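You operate a simulated robot arm through the tools that you are given. There is no shell and no other tool.

You run a simulated two-armed robot. Do the job below in one go: nothing can be reset, and whatever is moved stays where it is left.

Task
Give the small steel cup a 2-swing dose of grounds in the brass press and tamp it flat.
Fine: the carriage ends out, the green-grip arm shut; spill nothing.

It is judged by the outcome, as a careful person would: the job done as asked, and still so three seconds after it is handed in. It fails if anything else is knocked over, pushed out of place, dropped, spilled or broken.

Robot
Two 7-joint arms with two-finger parallel grippers on one trunk that stands fixed in place. Base frame: the origin is at the foot of the trunk, x ahead of it, y to its left, z up. Units: mm, degrees, N and s.
The left shoulder is at [50, 158, 1183], the right one opposite. With the tool pointing down near the work surface each hand reaches from about 200 to 660 mm from the base axis, measured 20 degrees to its own side. Payload 3.91 kg a hand.
Tool frame (each hand has its own): the origin (TCP) lies between the finger pads and is the grasp point; the fingertips stand 30 mm ahead of it; z points along the fingers, y is the line along which they close. The gripper opens to 110 mm. The fingers are 20 mm wide and 10 mm thick; the gripper's body (48 by 112 mm) begins 55 mm behind the TCP.
Orientation is told as [roll, pitch, yaw] about the base's x, y, z axes, in that order, counted from this pose: with the fingers straight down and closing along the base's y, the tool's x points along the base's -x, its y along +y and its z along -z.

Tools
- The arms move only by the tool step_arm. It takes "left_commands", "right_commands" or both (then of equal length, played together; a hand with none holds still); each is one flat list of numbers, 7 for each row, row after row: the finger opening in m, from 0 to 0.11, then the shift along the base's x, y, z in m, then the turn, a rotation vector about the base's x, y, z in degrees. In form: [claw, dx, dy, dz, ax, ay, az, claw, dx, dy, dz, ax, ay, az, ...]. A call has 1 to 20 rows; each row shifts and turns the commanded pose from where the row before left it. A row lasts 0.2 s, in which the tool goes at most 50 mm and 8.6 degrees; a call with a longer step from one row to the next is refused whole, and so is a gripper value outside its range. A pose out of reach is approached as far as the arm can. The call stops where the force on the tool passes 40 N (or 10 N more than at its start, if that is more) or the arm is blocked; 0.2 s more then pass. Each finger travels about 153 mm/s and halts on what it meets, pressing with about 32 N; the grip force reading is that of the motor and also rises with nothing between the fingers. The clock runs only during rows and for 0.2 s after the last one: add rows that do not move to give the fingers time. The reply holds the time, the measured pose of the TCP, the force on the tool along the base axes, the opening and the grip force, in the units named above and with some noise, with the torque about the TCP (base axes, N m) and any sound that the robot's microphone picked up, and new pictures: "views" is both (left out), scene, wrist or none (wrist: the cameras of the hands that moved).
- Cameras (640 x 400 px; columns grow to the right, rows downward): "scene" is now at [115.7, -51.9, 1358.4]; the picture's right is [-0.56, -0.83, 0.00], its down [-0.16, 0.11, -0.98] and it looks along [0.81, -0.55, -0.19] (base axes); focal length 214 px, centre (320, 200). "left" rides on the left gripper at [72, -17, -103] in its tool frame; the picture's right is [0.23, 0.97, 0.00], its down [-0.76, 0.18, -0.62] and it looks along [-0.61, 0.14, 0.78] (tool axes); focal length 222 px, centre (320, 200). "right" rides on the right gripper at [73, 17, -103] in its tool frame; the picture's right is [-0.23, 0.97, 0.00], its down [-0.76, -0.18, -0.62] and it looks along [-0.61, -0.14, 0.78] (tool axes); focal length 222 px, centre (320, 200). There is no depth. A picture from a camera that has moved, and an enlarged one, comes with that camera's place and axes in the base frame and with its lens.
- raise_lower(by): slides the trunk up (or, below 0, down) by that many mm; the arms and the scene camera ride with it, the base frame stays. It gives what a move gives, with no picture.
- pan_tilt(pan, tilt): turns the head with the scene camera to pan (to the left, within 80 degrees either way) and tilt (down, from -29 to 69), counted from straight ahead of the robot. It gives what a move gives, and a new picture of the scene camera.
- close_up(camera, box): a new picture of the part [left, top, right, bottom] of that camera's present view, enlarged. The clock stands still meanwhile.
- finish_job(): hands the job in; it is judged then, once.

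Nothing tells you positions but the pictures and the camera data. Unless the task says otherwise, let go and move clear before handing in.

The tools are called after "Call:" as a command line: name --argument value ..., lists and objects as JSON in quotes. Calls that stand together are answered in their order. step_arm: Moves the arms, as the interface text tells. Its arguments: {"type":"object","properties":{"left_commands":{"type":"array"},"right_commands":{"type":"array"},"views":{"type":"string","enum":["both","scene","wrist","none"]}},"required":[]} The other tools are called the same way: raise_lower (by) moves the trunk up or down; pan_tilt (pan, tilt) turns the head that bears the scene camera; close_up (camera, box) takes an enlarged picture of a part of a camera's view; finish_job () hands the job in.

At the start:

```text
clock: 0.0
left_ee_pos: [274.3, -48.9, 1360.1]
left_tool_rot: [-0.1, 0.0, 0.1]
left_force: [0.3, 0.1, -0.4]
left_torque: [-0.01, -0.01, 0.0]
left_width: 110.1
left_gripper_force: 0.1
right_ee_pos: [314.4, -462.7, 1333.9]
right_tool_rot: [-0.1, 0.0, 0.1]
right_force: [0.0, 0.6, 0.4]
right_torque: [-0.01, -0.01, -0.02]
right_width: 110.1
right_gripper_force: 0.0
trunk travel left (down, up): [-425.0, 57.0]
head pan, tilt (commanded): [-34.4, 11.1]
```

scene: 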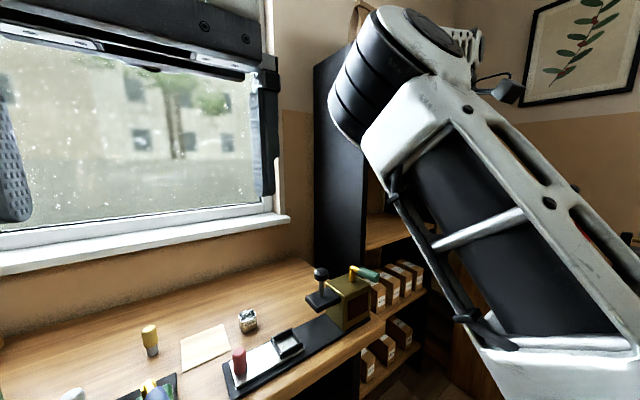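
right: 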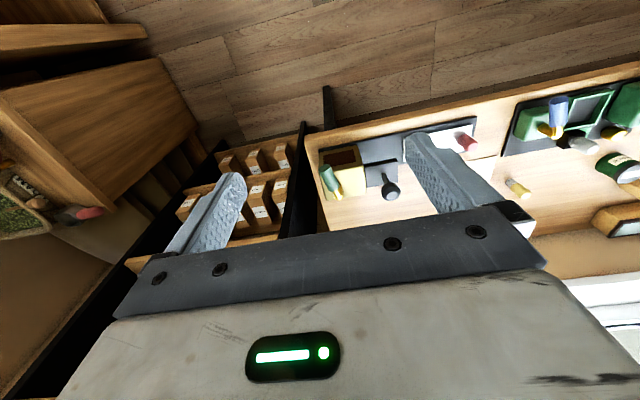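
left: 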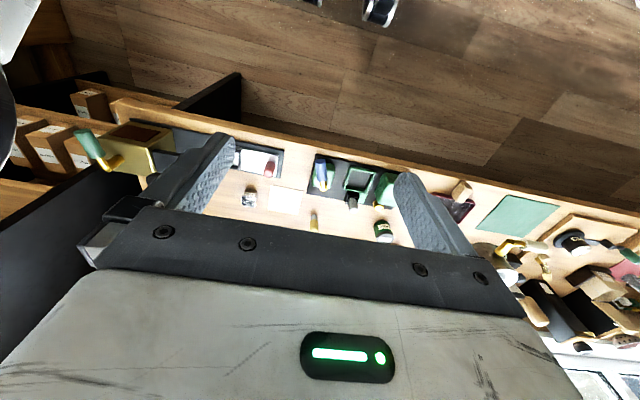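

I see a workbench under a window with a brass box (green-grip arm, black knob), a rail with a carriage and a red-handled part, and a small steel cup next to a sheet of paper. First I'll look more closely before moving anything.

Call:
pan_tilt --pan -25 --tilt 45

Call:
close_up --camera "right" --box '[300, 80, 540, 230]'

Call:
close_up --camera "left" --box '[60, 100, 420, 250]'

```text
clock: 1.0
left_ee_pos: [281.1, -47.4, 1357.7]
left_tool_rot: [0.1, 0.1, 1.0]
left_force: [48.7, 3.8, -19.9]
left_torque: [-0.05, 3.6, 0.49]
left_width: 109.9
left_gripper_force: 0.1
right_ee_pos: [313.7, -461.3, 1334.0]
right_tool_rot: [-0.1, 0.0, 0.1]
right_force: [0.2, -0.3, -0.3]
right_torque: [0.01, -0.01, -0.03]
right_width: 109.8
right_gripper_force: 0.0
trunk travel left (down, up): [-425.0, 57.0]
head pan, tilt (commanded): [-25.0, 45.0]
camera scene: at [119.8, -43.1, 1333.7], right [-0.48, -0.88, 0.0], down [-0.39, 0.21, -0.9], along [0.79, -0.43, -0.44], focal length 214 px, centre (320, 200)
```

scene: 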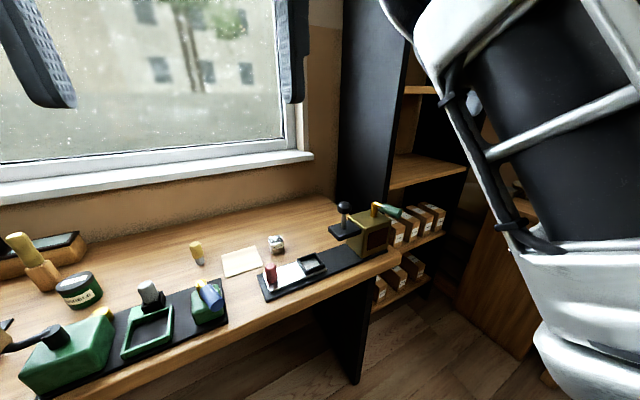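

```text
2.67 times, centred on (420, 155) of right
camera zoom: at [240.9, -446.3, 1437.5], right [0.23, 0.97, 0.0], down [0.76, -0.17, 0.62], along [0.61, -0.14, -0.78], focal length 592 px, centre (53, 320)
```

zoom: 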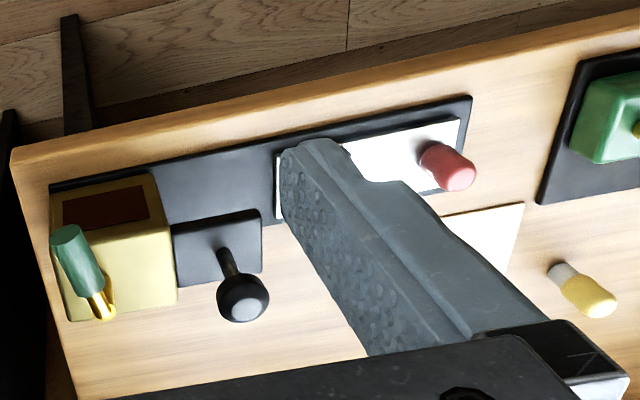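

```text
1.78 times, centred on (240, 175) of left
camera zoom: at [207.8, -66.3, 1461.7], right [-0.24, 0.97, 0.0], down [0.76, 0.19, 0.62], along [0.6, 0.15, -0.78], focal length 395 px, centre (462, 244)
```

zoom: 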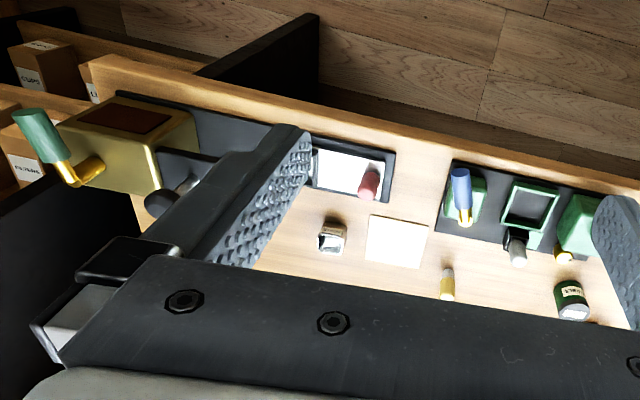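

The head is pressing on the left hand (49 N), so the left hand is in its way. I'll move the left hand forward and away to the left, then look again.

Call:
step_arm --left_commands '[0.11, 0.03, 0, 0, 0, 0, 0, 0.11, 0.03, 0.02, 0, 0, 0, 0, 0.11, 0.0, 0.045, 0, 0, 0, 0, 0.11, 0.0, 0.045, 0, 0, 0, 0, 0.11, 0.0, 0.045, 0, 0, 0, 0, 0.11, 0.0, 0.045, 0, 0, 0, 0, 0.11, 0.0, 0.045, 0, 0, 0, 0, 0.11, 0.0, 0.045, 0, 0, 0, 0, 0.11, 0.0, 0.045, 0, 0, 0, 0]' --views "both"

```text
clock: 3.0
left_ee_pos: [335.5, 286.7, 1359.0]
left_tool_rot: [-0.1, 0.0, 0.2]
left_force: [-1.1, 0.2, 0.9]
left_torque: [-0.01, 0.01, 0.0]
left_width: 109.9
left_gripper_force: 0.0
right_ee_pos: [313.1, -461.9, 1334.5]
right_tool_rot: [-0.1, -0.2, 0.1]
right_force: [-0.5, -0.1, 0.1]
right_torque: [-0.02, -0.01, 0.0]
right_width: 109.9
right_gripper_force: 0.2
trunk travel left (down, up): [-425.0, 57.0]
head pan, tilt (commanded): [-25.0, 45.0]
camera scene: at [112.2, -33.1, 1305.2], right [-0.42, -0.91, 0.0], down [-0.64, 0.3, -0.71], along [0.64, -0.3, -0.71], focal length 214 px, centre (320, 200)
camera left: at [262.0, 269.4, 1463.4], right [-0.23, 0.97, 0.0], down [0.76, 0.18, 0.62], along [0.61, 0.14, -0.78], focal length 222 px, centre (320, 200)
```

scene: 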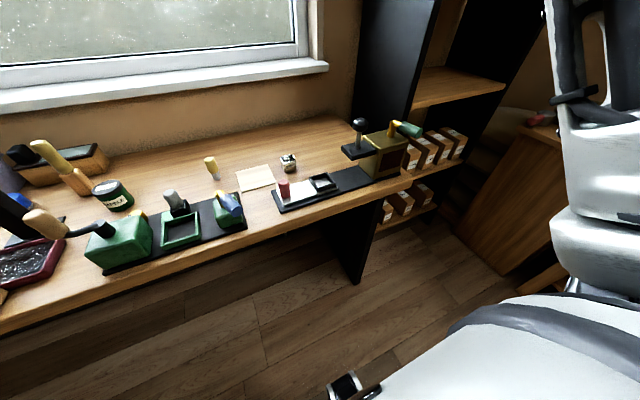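
left: 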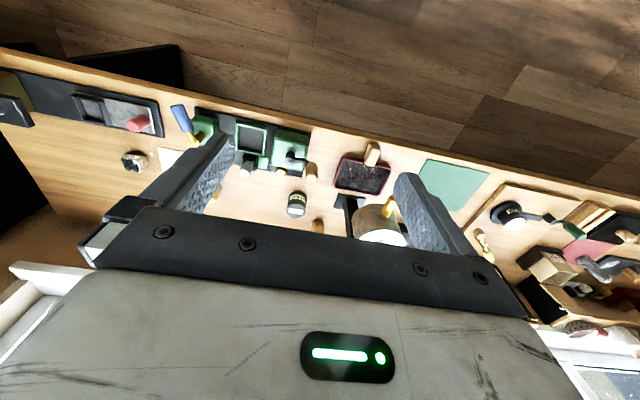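

The head is free now and I can see the whole bench: a brass press with a rail and carriage on the right, and a green press in the middle, which is a different device. I'll enlarge the press area next.

Call:
close_up --camera "scene" --box '[260, 105, 440, 218]'

Call:
close_up --camera "scene" --box '[60, 130, 260, 280]'

Call:
close_up --camera "left" --box '[0, 60, 220, 198]'

Call:
close_up --camera "right" --box '[310, 110, 410, 210]'

```text
3.54 times, centred on (350, 162) of scene
camera zoom: at [112.2, -33.1, 1305.2], right [-0.42, -0.91, 0.0], down [-0.64, 0.3, -0.71], along [0.64, -0.3, -0.71], focal length 759 px, centre (214, 336)
```

zoom: 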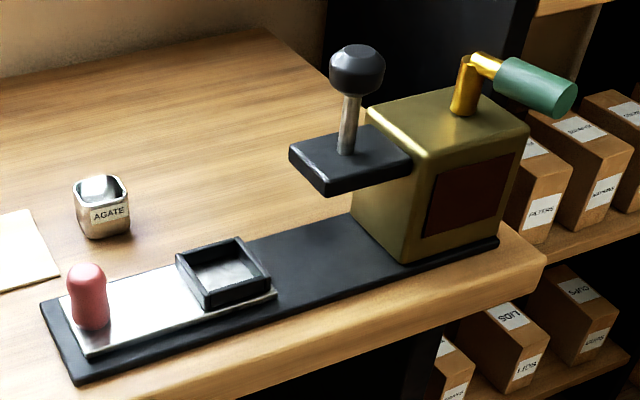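

```text
2.67 times, centred on (160, 205) of scene
camera zoom: at [112.2, -33.1, 1305.2], right [-0.42, -0.91, 0.0], down [-0.64, 0.3, -0.71], along [0.64, -0.3, -0.71], focal length 572 px, centre (747, 187)
```

zoom: 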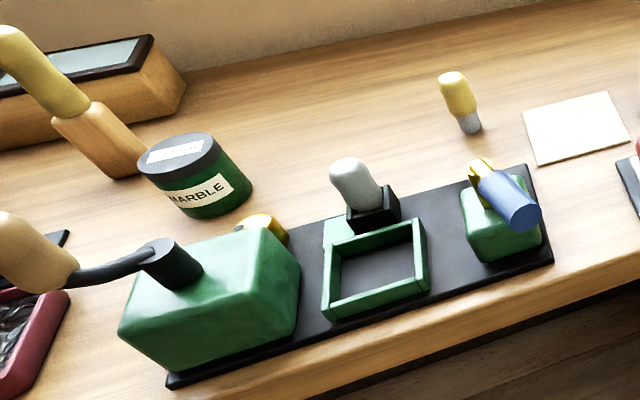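

```text
2.90 times, centred on (110, 129) of left
camera zoom: at [262.0, 269.4, 1463.4], right [-0.23, 0.97, 0.0], down [0.76, 0.18, 0.62], along [0.61, 0.14, -0.78], focal length 644 px, centre (929, 406)
```

zoom: 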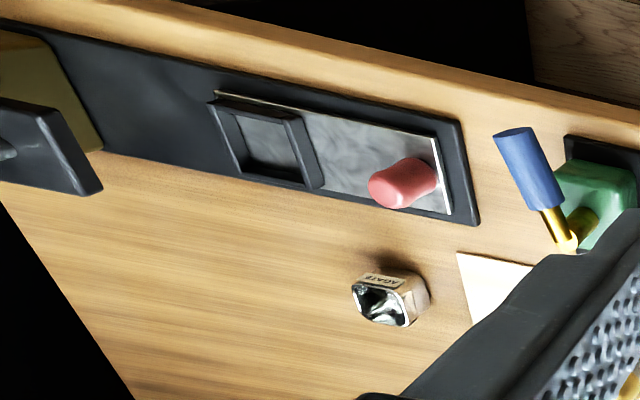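

```text
4.00 times, centred on (360, 160) of right
camera zoom: at [240.3, -445.5, 1438.0], right [0.23, 0.97, 0.0], down [0.76, -0.17, 0.62], along [0.61, -0.14, -0.78], focal length 888 px, centre (160, 360)
```

zoom: 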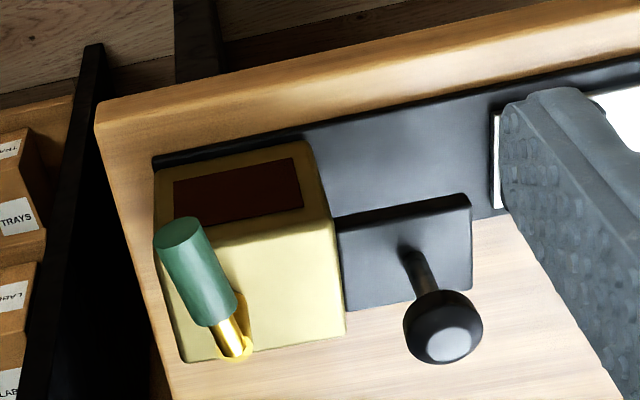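

The rail runs along y at x≈518–607. The body spans y≈-420…-515, the tamper knob is near [558,-359,1044], the cup nest near [567,-257], and the AGATE steel cup near [695,-188]. Before planning anything I'll check the room on the right and look for the arms' clearances.

Call:
pan_tilt --pan -60 --tilt 45

Call:
pan_tilt --pan 10 --tilt 40

```text
clock: 4.0
left_ee_pos: [336.1, 284.0, 1359.2]
left_tool_rot: [-0.2, -0.1, 0.2]
left_force: [0.6, -0.5, -0.3]
left_torque: [0.0, 0.01, 0.02]
left_width: 110.4
left_gripper_force: 0.0
right_ee_pos: [314.0, -462.8, 1334.2]
right_tool_rot: [-0.1, 0.0, 0.1]
right_force: [0.0, -0.8, -0.6]
right_torque: [0.02, 0.03, 0.02]
right_width: 110.0
right_gripper_force: 0.0
trunk travel left (down, up): [-425.0, 57.0]
head pan, tilt (commanded): [-60.0, 45.0]
camera scene: at [79.6, -69.8, 1305.1], right [-0.87, -0.5, 0.0], down [-0.35, 0.61, -0.71], along [0.35, -0.61, -0.71], focal length 214 px, centre (320, 200)
```

scene: 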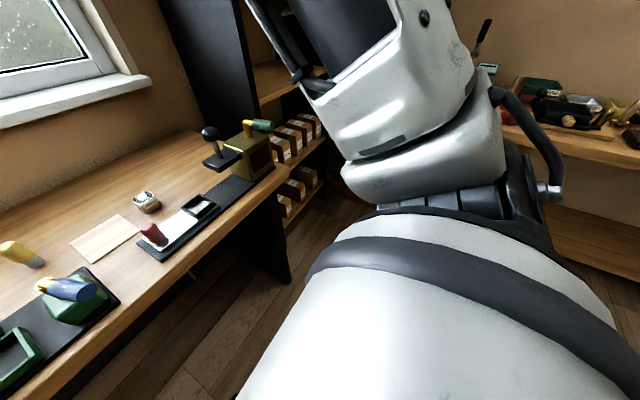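

```text
clock: 5.4
left_ee_pos: [334.5, 284.9, 1359.8]
left_tool_rot: [-0.1, 0.0, 0.0]
left_force: [0.1, -0.2, 0.4]
left_torque: [0.01, 0.0, 0.02]
left_width: 109.7
left_gripper_force: 0.1
right_ee_pos: [313.4, -463.0, 1334.9]
right_tool_rot: [-0.2, -0.1, 0.1]
right_force: [0.0, 0.5, 0.2]
right_torque: [-0.01, -0.01, -0.02]
right_width: 110.0
right_gripper_force: 0.1
trunk travel left (down, up): [-425.0, 57.0]
head pan, tilt (commanded): [10.0, 40.0]
camera scene: at [122.5, 15.3, 1312.4], right [0.17, -0.98, 0.0], down [-0.63, -0.11, -0.77], along [0.75, 0.13, -0.64], focal length 214 px, centre (320, 200)
```

scene: 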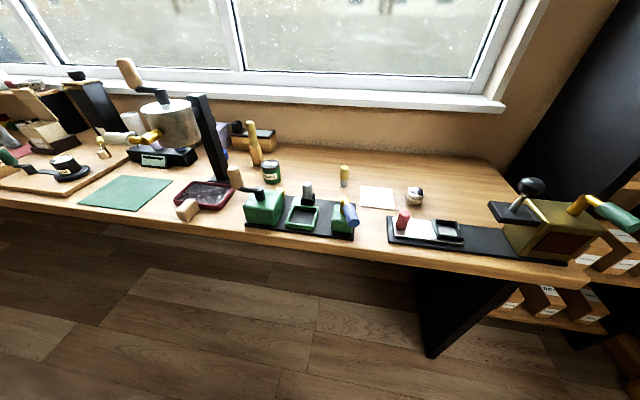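

The bench also holds a drum device, a spoon rest, boxes and a crank block, none of which this job needs. I'll zoom in on both sides to be sure there isn't another "small steel cup".

Call:
close_up --camera "scene" --box '[330, 150, 640, 290]'

Call:
close_up --camera "scene" --box '[0, 50, 220, 230]'

Call:
close_up --camera "scene" --box '[170, 110, 370, 245]'

```text
2.06 times, centred on (485, 220) of scene
camera zoom: at [122.5, 15.3, 1312.4], right [0.17, -0.98, 0.0], down [-0.63, -0.11, -0.77], along [0.75, 0.13, -0.64], focal length 443 px, centre (-21, 159)
```

zoom: 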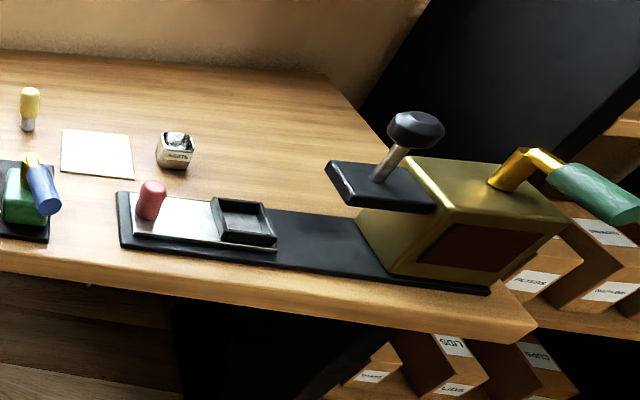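

```text
2.22 times, centred on (110, 140) of scene
camera zoom: at [122.5, 15.3, 1312.4], right [0.17, -0.98, 0.0], down [-0.63, -0.11, -0.77], along [0.75, 0.13, -0.64], focal length 477 px, centre (787, 333)
```

zoom: 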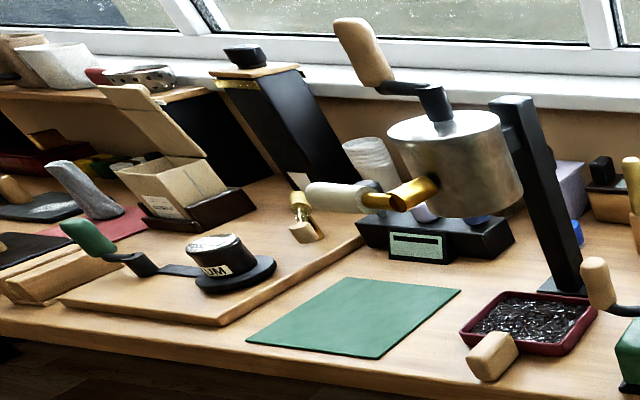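

```text
2.96 times, centred on (270, 178) of scene
camera zoom: at [122.5, 15.3, 1312.4], right [0.17, -0.98, 0.0], down [-0.63, -0.11, -0.77], along [0.75, 0.13, -0.64], focal length 636 px, centre (468, 267)
```

zoom: 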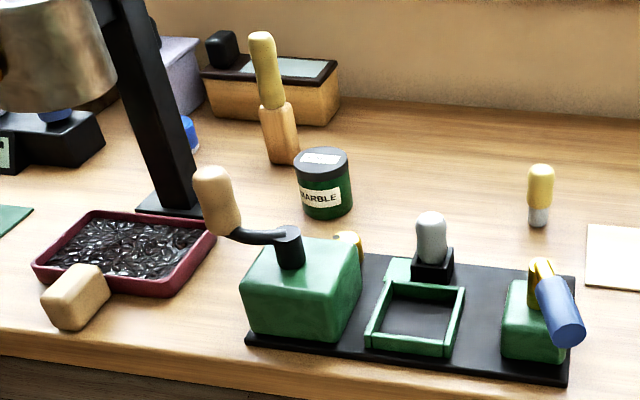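

Only one small steel cup is visible (AGATE), and its square shape matches the square nest. I'll lower the trunk a bit for a lower viewpoint of the press, to see where the dose comes out.

Call:
raise_lower --by -120

Call:
pan_tilt --pan -35 --tilt 25

Call:
close_up --camera "scene" --box '[180, 150, 500, 350]'

```text
clock: 6.9
left_ee_pos: [334.9, 285.6, 1240.1]
left_tool_rot: [0.0, 0.1, 0.1]
left_force: [0.0, -0.6, -0.1]
left_torque: [-0.05, 0.0, 0.07]
left_width: 109.9
left_gripper_force: 0.0
right_ee_pos: [313.8, -462.5, 1215.5]
right_tool_rot: [-0.2, 0.0, 0.0]
right_force: [-0.7, -0.6, -0.3]
right_torque: [-0.01, -0.02, 0.0]
right_width: 109.8
right_gripper_force: 0.0
trunk travel left (down, up): [-305.0, 177.0]
head pan, tilt (commanded): [10.0, 40.0]
```

```text
clock: 8.0
left_ee_pos: [334.9, 284.7, 1239.3]
left_tool_rot: [-0.1, -0.1, 0.1]
left_force: [-1.0, 0.8, 0.1]
left_torque: [0.01, 0.03, 0.01]
left_width: 110.1
left_gripper_force: 0.0
right_ee_pos: [314.5, -462.8, 1214.3]
right_tool_rot: [-0.1, -0.1, 0.1]
right_force: [0.3, 0.6, -0.1]
right_torque: [-0.02, 0.02, 0.02]
right_width: 110.1
right_gripper_force: 0.1
trunk travel left (down, up): [-305.0, 177.0]
head pan, tilt (commanded): [-35.0, 25.0]
camera scene: at [114.3, -52.1, 1215.7], right [-0.57, -0.82, 0.0], down [-0.35, 0.24, -0.91], along [0.74, -0.52, -0.42], focal length 214 px, centre (320, 200)
```

scene: 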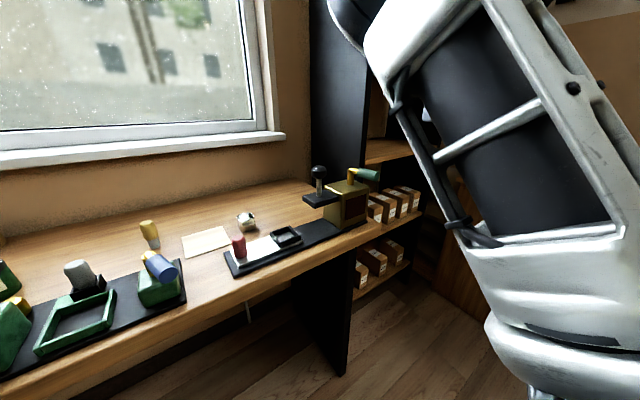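

```text
2.00 times, centred on (340, 250) of scene
camera zoom: at [114.3, -52.1, 1215.7], right [-0.57, -0.82, 0.0], down [-0.35, 0.24, -0.91], along [0.74, -0.52, -0.42], focal length 429 px, centre (280, 100)
```

zoom: 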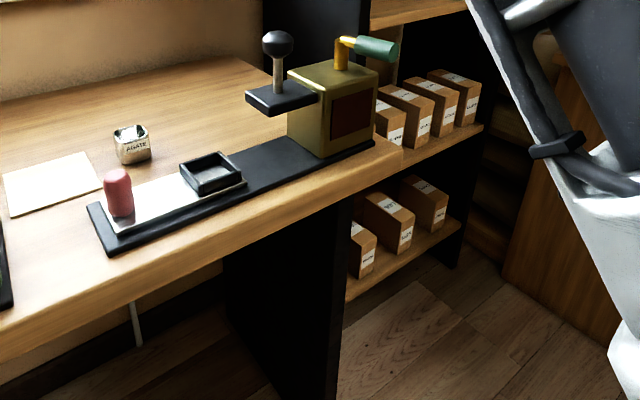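

Call:
close_up --camera "scene" --box '[290, 155, 400, 245]'

Call:
close_up --camera "scene" --box '[220, 195, 320, 285]'

Call:
close_up --camera "right" --box '[240, 60, 480, 210]'

```text
4.44 times, centred on (345, 200) of scene
camera zoom: at [114.3, -52.1, 1215.7], right [-0.57, -0.82, 0.0], down [-0.35, 0.24, -0.91], along [0.74, -0.52, -0.42], focal length 953 px, centre (209, 200)
```

zoom: 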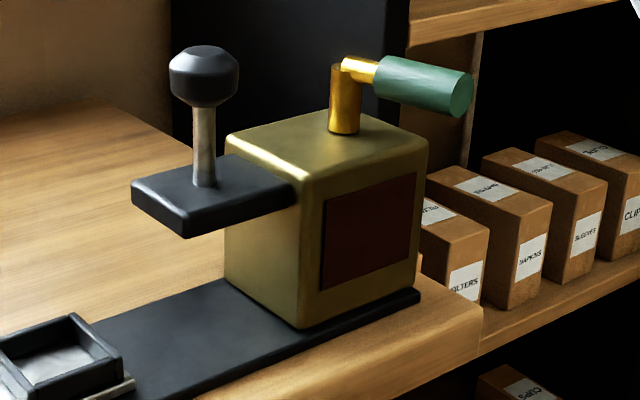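

```text
4.44 times, centred on (270, 240) of scene
camera zoom: at [114.3, -52.1, 1215.7], right [-0.57, -0.82, 0.0], down [-0.35, 0.24, -0.91], along [0.74, -0.52, -0.42], focal length 953 px, centre (542, 22)
```

zoom: 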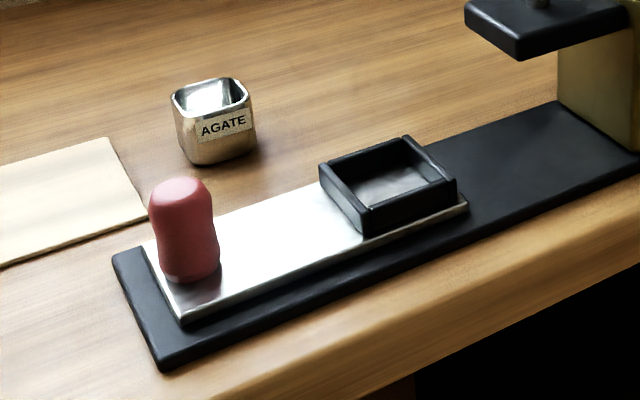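

```text
2.67 times, centred on (360, 135) of right
camera zoom: at [240.7, -446.2, 1317.6], right [0.23, 0.97, 0.0], down [0.76, -0.17, 0.62], along [0.61, -0.14, -0.78], focal length 592 px, centre (213, 373)
```

zoom: 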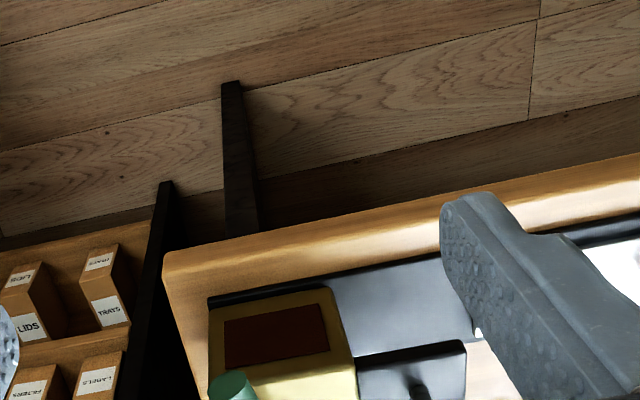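

Call:
close_up --camera "scene" --box '[230, 205, 265, 240]'

Call:
close_up --camera "scene" --box '[220, 215, 310, 275]'

```text
11.43 times, centred on (248, 222) of scene
camera zoom: at [114.3, -52.1, 1215.7], right [-0.57, -0.82, 0.0], down [-0.35, 0.24, -0.91], along [0.74, -0.52, -0.42], focal length 2451 px, centre (1149, -57)
```

zoom: 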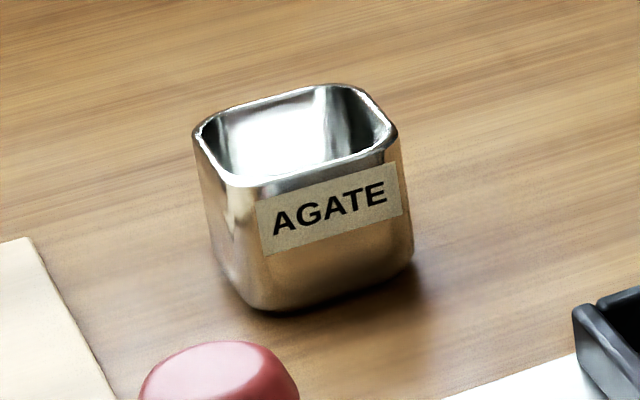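

```text
6.67 times, centred on (265, 245) of scene
camera zoom: at [114.3, -52.1, 1215.7], right [-0.57, -0.82, 0.0], down [-0.35, 0.24, -0.91], along [0.74, -0.52, -0.42], focal length 1430 px, centre (687, -100)
```

zoom: 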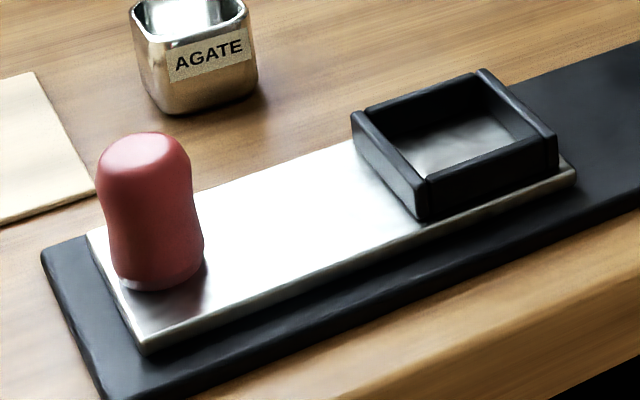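

The cup is empty and square to the rail, about 45 mm wide and 38 mm tall. The nest on the carriage has a rim about 17 mm high. I'll bring the right hand over toward the cup, tilted forward for reach, staying high.

Call:
step_arm --right_commands '[0.09, 0.021, 0.033, -0.014, 0, -4.4, 0, 0.09, 0.021, 0.033, -0.014, 0, -4.4, 0, 0.09, 0.021, 0.033, -0.014, 0, -4.4, 0, 0.09, 0.021, 0.033, -0.014, 0, -4.4, 0, 0.09, 0.021, 0.033, -0.014, 0, -4.4, 0, 0.09, 0.021, 0.033, -0.014, 0, -4.4, 0, 0.09, 0.021, 0.033, -0.014, 0, -4.4, 0, 0.09, 0.021, 0.033, -0.014, 0, -4.4, 0]'

```text
clock: 9.8
left_ee_pos: [335.1, 284.8, 1239.4]
left_tool_rot: [-0.1, 0.0, 0.1]
left_force: [1.7, -0.5, 0.0]
left_torque: [0.01, -0.04, 0.0]
left_width: 110.1
left_gripper_force: 0.0
right_ee_pos: [532.5, -299.3, 1119.3]
right_tool_rot: [-0.1, -35.3, 0.1]
right_force: [0.7, -0.7, 0.4]
right_torque: [-0.01, 0.01, 0.01]
right_width: 89.9
right_gripper_force: 0.0
right hand out of reach, approached as far as the arm can: row 3, 4, 5, 6, 7, 8
trunk travel left (down, up): [-305.0, 177.0]
head pan, tilt (commanded): [-35.0, 25.0]
camera scene: at [114.5, -52.1, 1215.7], right [-0.57, -0.82, 0.0], down [-0.35, 0.24, -0.91], along [0.74, -0.52, -0.42], focal length 214 px, centre (320, 200)
camera right: at [412.8, -282.6, 1162.3], right [0.19, 0.97, 0.13], down [0.26, -0.18, 0.95], along [0.95, -0.14, -0.29], focal length 222 px, centre (320, 200)
```

scene: 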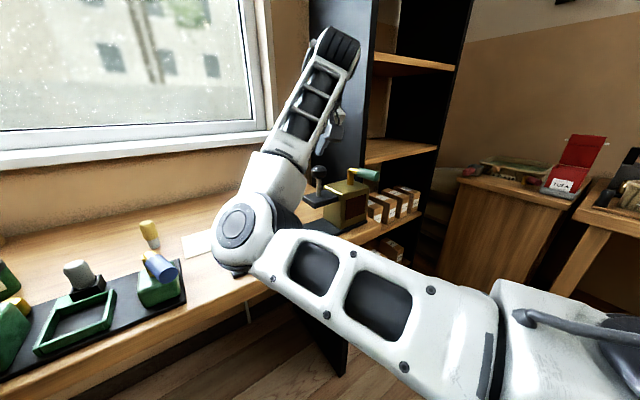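
right: 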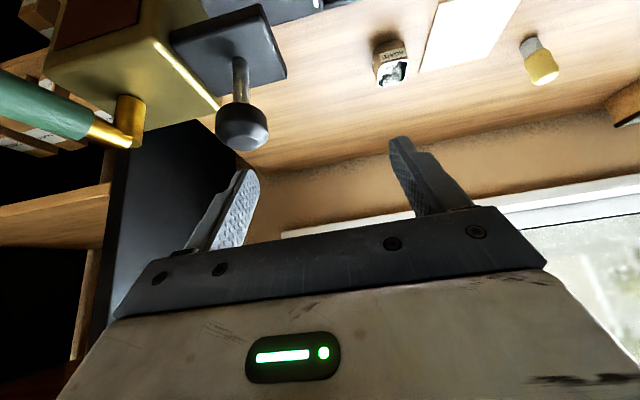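

The arm folded its elbow inward and fell short of the commanded pose, because the target was too close in for that tilt. I'll check where the command stands before steering on.

Call:
step_arm --right_commands '[0.09, 0.02, 0, 0, 0, 0, 0]' --views "none"

```text
clock: 10.2
left_ee_pos: [335.2, 286.2, 1239.7]
left_tool_rot: [-0.1, 0.1, 0.2]
left_force: [0.1, -0.6, 0.1]
left_torque: [-0.01, -0.02, -0.03]
left_width: 109.9
left_gripper_force: 0.0
right_ee_pos: [551.7, -299.2, 1120.1]
right_tool_rot: [-0.2, -35.3, 0.1]
right_force: [-0.4, 0.0, 0.5]
right_torque: [0.03, -0.04, 0.04]
right_width: 90.3
right_gripper_force: 0.1
trunk travel left (down, up): [-305.0, 177.0]
head pan, tilt (commanded): [-35.0, 25.0]
```

Call:
step_arm --right_commands '[0.09, 0.03, 0.02, 0, 0, 0, 0, 0.09, 0.03, 0.025, 0, 0, 0, 0, 0.09, 0.02, 0.03, 0, 0, 0, 0, 0.09, 0.0, 0.03, 0, 0, 0, 0]' --views "scene"

```text
clock: 11.2
left_ee_pos: [335.1, 285.0, 1240.7]
left_tool_rot: [-0.2, 0.0, 0.1]
left_force: [0.5, -0.1, 0.2]
left_torque: [0.0, 0.0, -0.01]
left_width: 110.3
left_gripper_force: 0.1
right_ee_pos: [631.4, -192.9, 1118.6]
right_tool_rot: [-0.2, -35.1, 0.1]
right_force: [-0.4, -0.6, 0.2]
right_torque: [-0.03, 0.02, 0.01]
right_width: 89.9
right_gripper_force: 0.1
trunk travel left (down, up): [-305.0, 177.0]
head pan, tilt (commanded): [-35.0, 25.0]
camera scene: at [114.4, -52.1, 1215.7], right [-0.57, -0.82, 0.0], down [-0.35, 0.24, -0.91], along [0.74, -0.52, -0.42], focal length 214 px, centre (320, 200)
```

scene: 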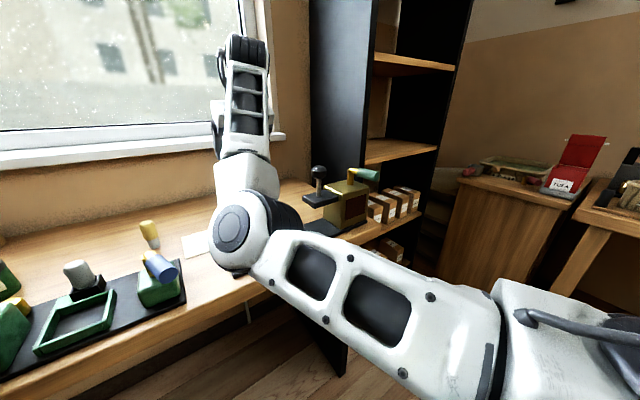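

The hand reached above the cup's column without trouble. I'll raise the trunk to give the low elbow more clearance over the bench edge, then look through the wrist camera.

Call:
raise_lower --by 90

Call:
step_arm --right_commands '[0.09, 0.0, 0, -0.04, 0, 0, 0, 0.09, 0.0, 0, -0.04, 0, 0, 0, 0.09, 0.0, 0, -0.04, 0, 0, 0, 0.09, 0.0, 0, -0.04, 0, 0, 0]' --views "both"

```text
clock: 12.5
left_ee_pos: [335.2, 286.3, 1329.5]
left_tool_rot: [0.0, 0.0, 0.2]
left_force: [-0.5, 0.3, 0.8]
left_torque: [-0.02, 0.01, -0.01]
left_width: 110.3
left_gripper_force: 0.0
right_ee_pos: [632.1, -193.2, 1208.9]
right_tool_rot: [-0.3, -35.2, 0.1]
right_force: [0.3, 0.1, -0.2]
right_torque: [0.0, 0.02, 0.03]
right_width: 89.8
right_gripper_force: 0.1
trunk travel left (down, up): [-395.0, 87.0]
head pan, tilt (commanded): [-35.0, 25.0]
```

```text
clock: 13.5
left_ee_pos: [336.1, 283.9, 1329.0]
left_tool_rot: [0.1, 0.0, 0.1]
left_force: [0.0, 0.0, 0.0]
left_torque: [-0.02, -0.02, 0.02]
left_width: 110.2
left_gripper_force: 0.0
right_ee_pos: [631.9, -193.0, 1049.0]
right_tool_rot: [-0.2, -35.3, 0.2]
right_force: [0.7, 0.5, 0.4]
right_torque: [0.02, -0.01, -0.02]
right_width: 89.9
right_gripper_force: 0.1
trunk travel left (down, up): [-395.0, 87.0]
head pan, tilt (commanded): [-35.0, 25.0]
camera scene: at [114.5, -52.3, 1305.7], right [-0.57, -0.82, 0.0], down [-0.35, 0.24, -0.91], along [0.74, -0.52, -0.42], focal length 214 px, centre (320, 200)
camera right: at [512.7, -177.8, 1091.4], right [0.18, 0.97, 0.13], down [0.26, -0.17, 0.95], along [0.95, -0.14, -0.29], focal length 222 px, centre (320, 200)
```

scene: 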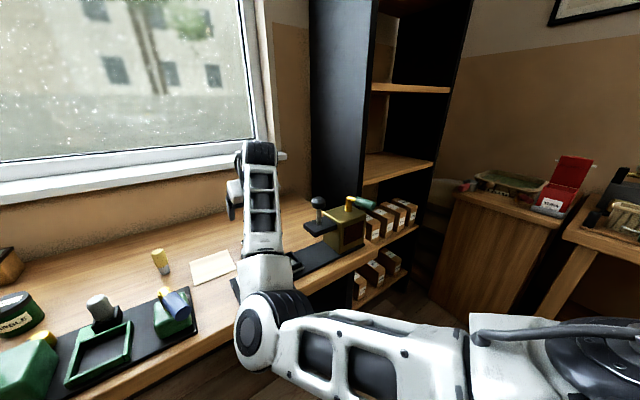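
right: 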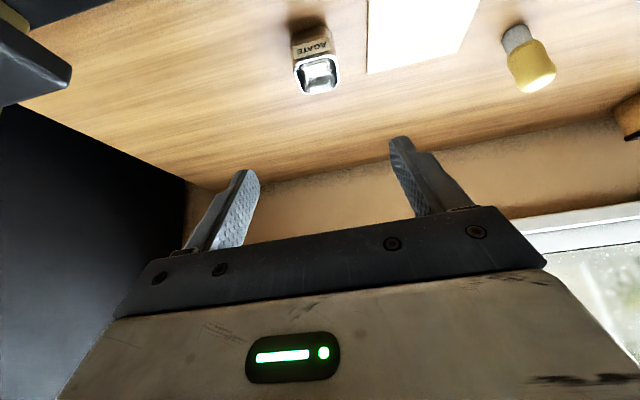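

Call:
close_up --camera "right" --box '[270, 10, 370, 110]'

Call:
close_up --camera "scene" --box '[200, 130, 400, 300]'

```text
4.00 times, centred on (320, 60) of right
camera zoom: at [512.7, -177.8, 1091.4], right [0.18, 0.97, 0.13], down [0.26, -0.17, 0.95], along [0.95, -0.14, -0.29], focal length 888 px, centre (320, 760)
```

zoom: 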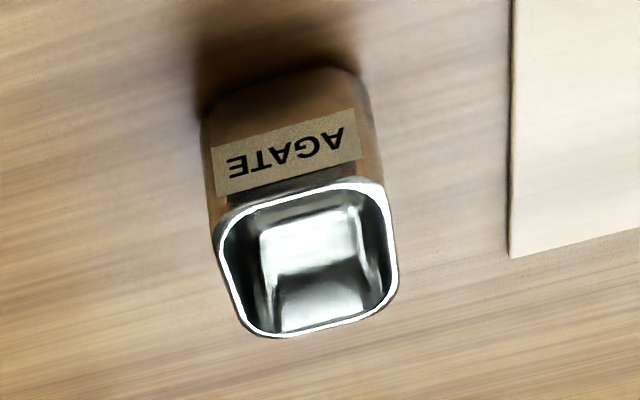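

```text
2.35 times, centred on (300, 215) of scene
camera zoom: at [114.5, -52.3, 1305.7], right [-0.57, -0.82, 0.0], down [-0.35, 0.24, -0.91], along [0.74, -0.52, -0.42], focal length 505 px, centre (367, 165)
```

zoom: 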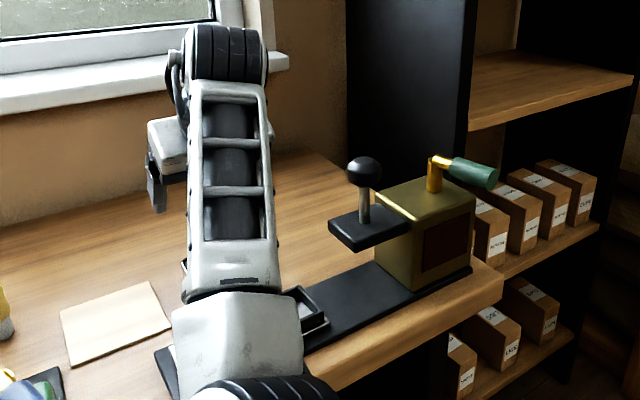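

The cup centre is at about [706,-191], with its rim near z≈890. I'll descend to a hover just behind and above it and measure again.

Call:
step_arm --right_commands '[0.08, 0.02, 0.001, -0.028, 0, 0, 0, 0.08, 0.02, 0.001, -0.028, 0, 0, 0, 0.08, 0.018, 0.0, -0.028, 0, 0, 0]' --views "both"

Call:
close_up --camera "right" --box '[220, 0, 420, 180]'

```text
clock: 14.3
left_ee_pos: [335.4, 286.0, 1330.8]
left_tool_rot: [0.0, 0.1, 0.1]
left_force: [-0.3, -0.1, 0.1]
left_torque: [-0.03, 0.02, 0.06]
left_width: 110.0
left_gripper_force: 0.0
right_ee_pos: [690.6, -191.5, 964.7]
right_tool_rot: [-0.1, -35.4, 0.1]
right_force: [0.9, 0.2, -0.5]
right_torque: [0.02, -0.03, 0.0]
right_width: 80.2
right_gripper_force: 0.1
trunk travel left (down, up): [-395.0, 87.0]
head pan, tilt (commanded): [-35.0, 25.0]
camera scene: at [114.5, -52.2, 1305.7], right [-0.57, -0.82, 0.0], down [-0.35, 0.24, -0.91], along [0.74, -0.52, -0.42], focal length 214 px, centre (320, 200)
camera right: at [571.4, -175.5, 1007.1], right [0.18, 0.97, 0.13], down [0.26, -0.18, 0.95], along [0.95, -0.14, -0.29], focal length 222 px, centre (320, 200)
```

scene: 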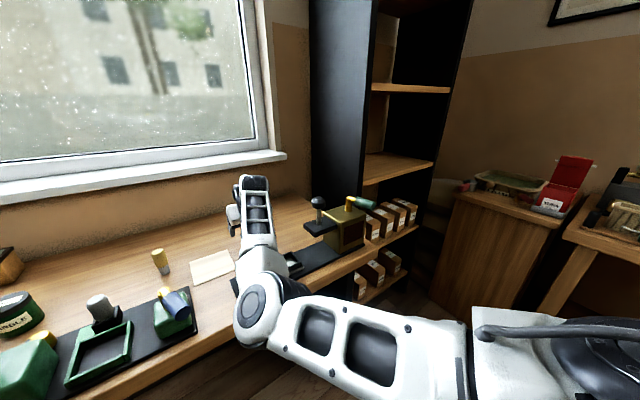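
right: 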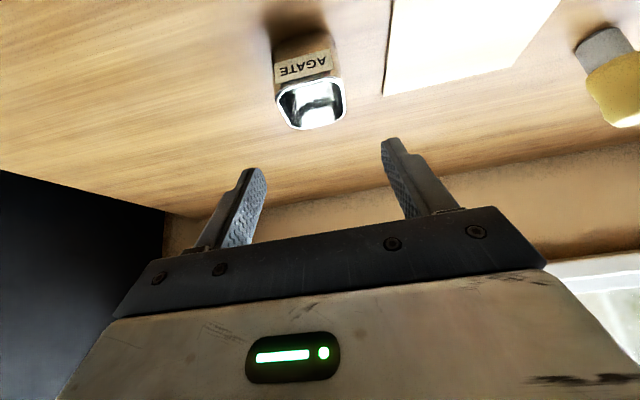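

```text
2.22 times, centred on (320, 90) of right
camera zoom: at [571.4, -175.5, 1007.1], right [0.18, 0.97, 0.13], down [0.26, -0.18, 0.95], along [0.95, -0.14, -0.29], focal length 494 px, centre (320, 444)
```

zoom: 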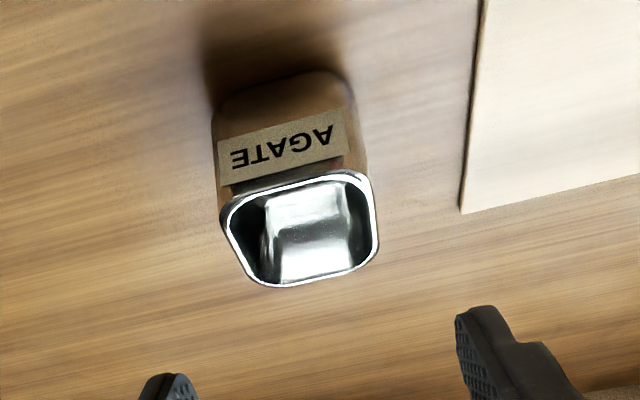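

The hand is centred over the cup in y and the fingers are wide enough to straddle it. I'll go down in small steps and check with the wrist camera.

Call:
step_arm --right_commands '[0.08, 0, 0.0, -0.02, 0, 0, 0, 0.08, 0, 0.0, -0.02, 0, 0, 0]' --views "wrist"

Call:
close_up --camera "right" --box '[220, 40, 420, 220]'

Call:
close_up --camera "scene" --box '[200, 170, 330, 300]'

```text
clock: 14.9
left_ee_pos: [335.7, 285.4, 1330.7]
left_tool_rot: [-0.1, 0.1, 0.2]
left_force: [0.6, 0.5, 0.2]
left_torque: [0.02, 0.02, 0.0]
left_width: 110.1
left_gripper_force: 0.1
right_ee_pos: [688.6, -192.0, 925.9]
right_tool_rot: [-0.1, -35.0, 0.1]
right_force: [-0.3, -0.2, 0.1]
right_torque: [0.01, -0.03, 0.02]
right_width: 80.1
right_gripper_force: 0.1
trunk travel left (down, up): [-395.0, 87.0]
head pan, tilt (commanded): [-35.0, 25.0]
camera right: at [570.3, -176.2, 967.5], right [0.18, 0.97, 0.13], down [0.26, -0.18, 0.95], along [0.95, -0.14, -0.29], focal length 222 px, centre (320, 200)
```

right: 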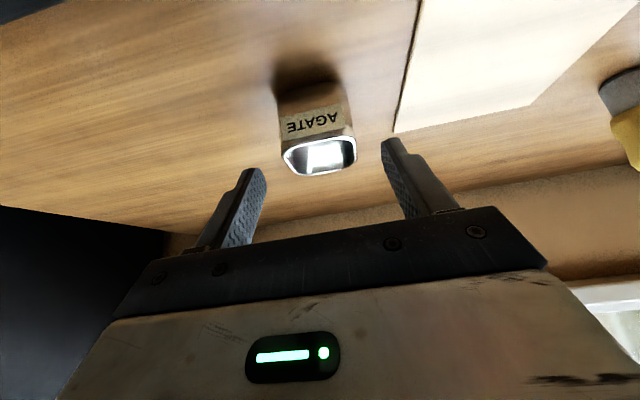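

```text
2.22 times, centred on (320, 130) of right
camera zoom: at [570.3, -176.2, 967.5], right [0.18, 0.97, 0.13], down [0.26, -0.18, 0.95], along [0.95, -0.14, -0.29], focal length 494 px, centre (320, 356)
```

zoom: 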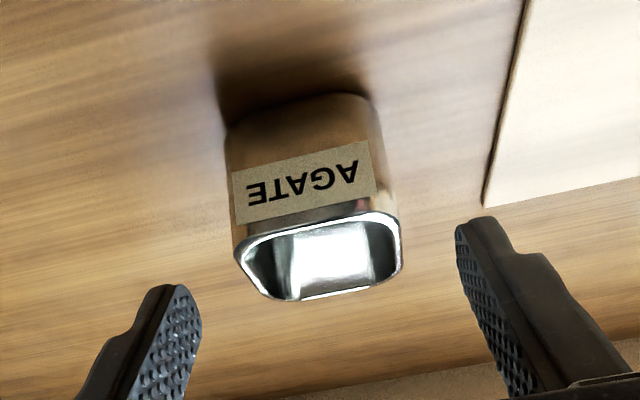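

```text
3.08 times, centred on (265, 235) of scene
camera zoom: at [114.4, -52.2, 1305.7], right [-0.57, -0.82, 0.0], down [-0.35, 0.24, -0.91], along [0.74, -0.52, -0.42], focal length 660 px, centre (489, 92)
```

zoom: 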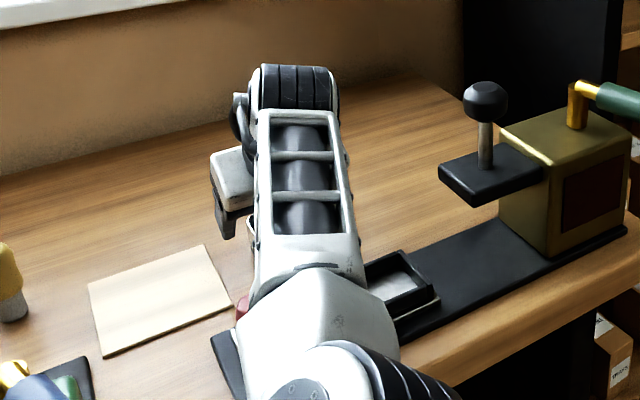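

By triangulation the rim is at z≈897, centred near [703,-192]. I'll lower until the fingertips are about 11 mm below the rim, so they'll clear the nest walls later, and then close gently.

Call:
step_arm --right_commands '[0.08, 0.001, 0.0, -0.008, 0, 0, 0, 0.08, 0.0, 0.0, -0.008, 0, 0, 0, 0.08, 0, 0, 0, 0, 0, 0]' --views "wrist"

Call:
close_up --camera "right" --box '[220, 60, 420, 220]'

```text
clock: 15.7
left_ee_pos: [334.3, 284.9, 1329.9]
left_tool_rot: [-0.1, -0.1, 0.1]
left_force: [-1.0, 0.4, -0.3]
left_torque: [-0.01, -0.03, 0.04]
left_width: 110.0
left_gripper_force: 0.0
right_ee_pos: [690.0, -191.6, 908.3]
right_tool_rot: [-0.2, -35.3, 0.2]
right_force: [-0.1, 0.5, -0.4]
right_torque: [-0.03, 0.0, 0.01]
right_width: 80.2
right_gripper_force: 0.1
trunk travel left (down, up): [-395.0, 87.0]
head pan, tilt (commanded): [-35.0, 25.0]
camera right: at [571.1, -175.6, 951.5], right [0.18, 0.97, 0.13], down [0.26, -0.17, 0.95], along [0.95, -0.14, -0.29], focal length 222 px, centre (320, 200)
```

right: 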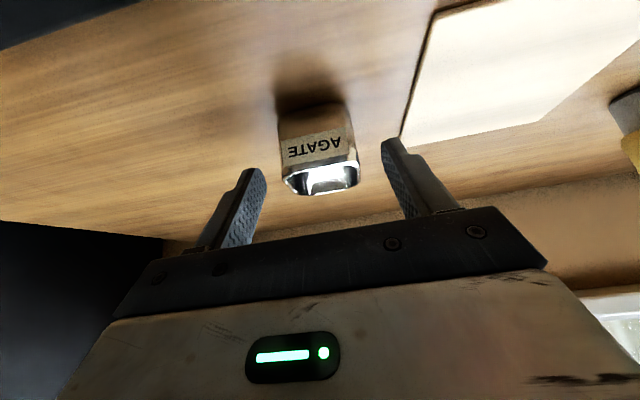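

```text
2.50 times, centred on (320, 140) of right
camera zoom: at [571.1, -175.6, 951.5], right [0.18, 0.97, 0.13], down [0.26, -0.17, 0.95], along [0.95, -0.14, -0.29], focal length 555 px, centre (320, 350)
```

zoom: 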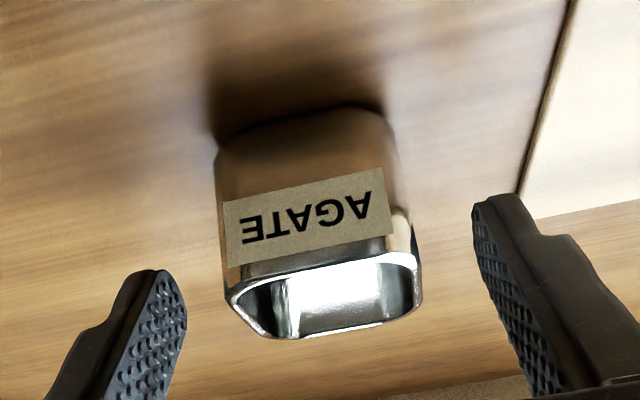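

Fingertips sit about 14 mm below the rim, and the cup is roughly 2 mm toward -y of the finger centre. I'll shift by 2 mm and close slowly.

Call:
step_arm --right_commands '[0.07, 0.0, -0.002, 0.0, 0, 0, 0, 0.06, 0.0, 0.0, 0, 0, 0, 0, 0.052, 0, 0, 0, 0, 0, 0, 0.046, 0, 0, 0, 0, 0, 0, 0.04, 0, 0, 0, 0, 0, 0, 0.03, 0, 0, 0, 0, 0, 0, 0.02, 0, 0, 0, 0, 0, 0]' --views "wrist"

```text
clock: 17.3
left_ee_pos: [335.9, 285.4, 1329.7]
left_tool_rot: [-0.1, 0.0, 0.1]
left_force: [0.5, 0.8, -0.3]
left_torque: [0.01, 0.0, 0.01]
left_width: 109.9
left_gripper_force: 0.1
right_ee_pos: [690.4, -194.3, 910.4]
right_tool_rot: [-0.2, -35.4, 0.1]
right_force: [0.3, -0.1, 0.6]
right_torque: [-0.02, 0.02, 0.02]
right_width: 45.5
right_gripper_force: 31.9
trunk travel left (down, up): [-395.0, 87.0]
head pan, tilt (commanded): [-35.0, 25.0]
camera right: at [571.2, -177.8, 952.0], right [0.18, 0.97, 0.13], down [0.26, -0.17, 0.95], along [0.95, -0.14, -0.29], focal length 222 px, centre (320, 200)
```

right: 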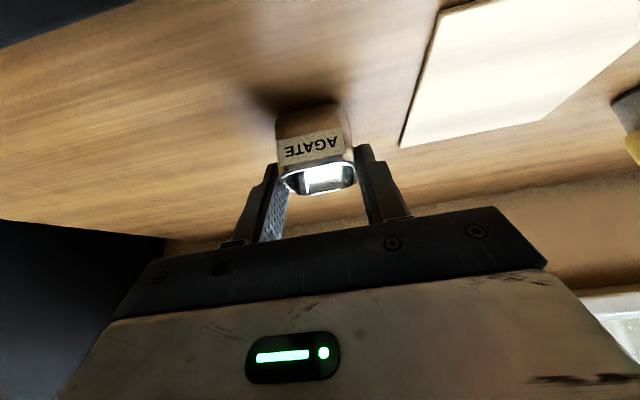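

The grip holds at 45.5 mm with 32 N. I'll lift straight up and check that the cup comes along level.

Call:
step_arm --right_commands '[0.02, 0.0, 0.0, 0.01, 0, 0, 0, 0.02, 0.0, 0.0, 0.015, 0, 0, 0, 0.02, 0.0, 0.0, 0.025, 0, 0, 0, 0.02, 0, 0, 0.03, 0, 0, 0]' --views "wrist"

Call:
close_up --camera "right" --box '[220, 60, 420, 220]'

```text
clock: 18.3
left_ee_pos: [334.4, 286.0, 1329.3]
left_tool_rot: [-0.1, 0.0, 0.1]
left_force: [0.0, -0.7, -0.5]
left_torque: [-0.04, -0.02, 0.04]
left_width: 109.9
left_gripper_force: 0.1
right_ee_pos: [690.8, -192.7, 989.4]
right_tool_rot: [-0.2, -35.3, 0.1]
right_force: [-0.3, -0.1, -1.4]
right_torque: [0.0, -0.02, 0.01]
right_width: 45.3
right_gripper_force: 32.0
trunk travel left (down, up): [-395.0, 87.0]
head pan, tilt (commanded): [-35.0, 25.0]
camera right: at [570.8, -177.6, 1031.5], right [0.18, 0.97, 0.13], down [0.26, -0.17, 0.95], along [0.95, -0.14, -0.29], focal length 222 px, centre (320, 200)
```

right: 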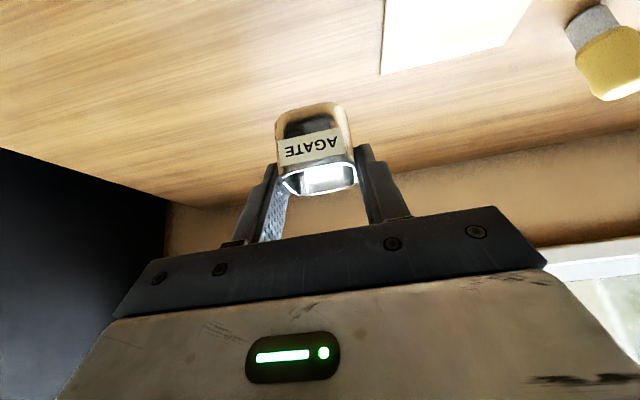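

```text
2.50 times, centred on (320, 140) of right
camera zoom: at [570.8, -177.6, 1031.5], right [0.18, 0.97, 0.13], down [0.26, -0.17, 0.95], along [0.95, -0.14, -0.29], focal length 555 px, centre (320, 350)
```

zoom: 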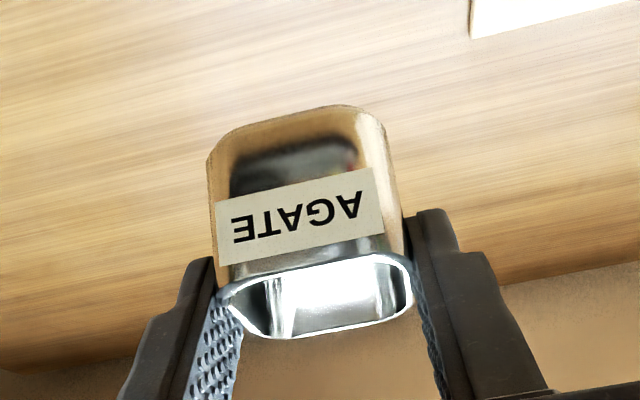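

The cup is held level, with its bottom about 50.6 mm below the TCP and its centre about 13 mm ahead of it. Next I'll carry it back over the carriage, high and clear of the knob, so I can measure the nest with the wrist camera.

Call:
step_arm --right_commands '[0.02, -0.01, -0.01, 0.03, 0, 0, 0, 0.02, -0.03, -0.012, 0.02, 0, 0, 0, 0.02, -0.04, -0.012, 0.0, 0, 0, 0, 0.02, -0.04, -0.01, 0, 0, 0, 0, 0.02, -0.02, 0, 0, 0, 0, 0]' --views "both"

```text
clock: 19.5
left_ee_pos: [335.9, 285.4, 1329.3]
left_tool_rot: [-0.1, 0.0, 0.1]
left_force: [-0.5, -0.3, 0.2]
left_torque: [0.01, 0.0, -0.02]
left_width: 110.0
left_gripper_force: 0.1
right_ee_pos: [550.5, -241.6, 1041.0]
right_tool_rot: [-0.4, -35.4, -0.1]
right_force: [0.0, 0.5, -2.0]
right_torque: [0.02, 0.01, 0.03]
right_width: 45.3
right_gripper_force: 31.8
trunk travel left (down, up): [-395.0, 87.0]
head pan, tilt (commanded): [-35.0, 25.0]
camera scene: at [114.3, -52.2, 1305.7], right [-0.57, -0.82, 0.0], down [-0.35, 0.24, -0.91], along [0.74, -0.52, -0.42], focal length 214 px, centre (320, 200)
camera right: at [431.0, -224.6, 1083.0], right [0.19, 0.97, 0.13], down [0.26, -0.17, 0.95], along [0.95, -0.15, -0.29], focal length 222 px, centre (320, 200)
```

scene: 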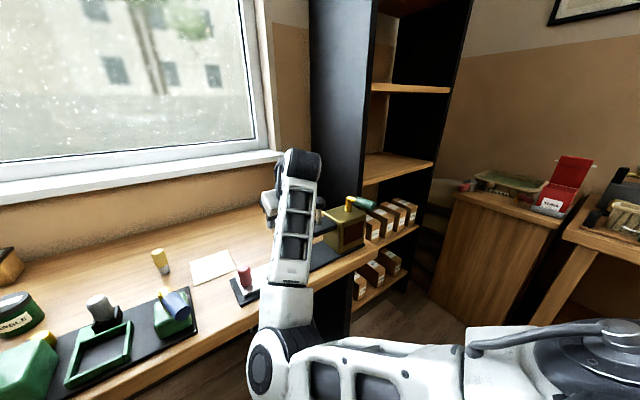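
right: 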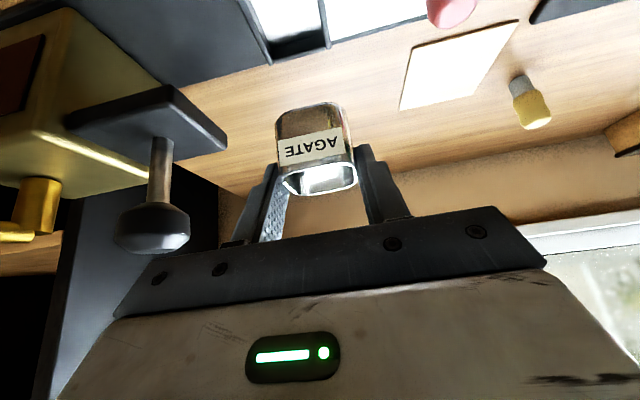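

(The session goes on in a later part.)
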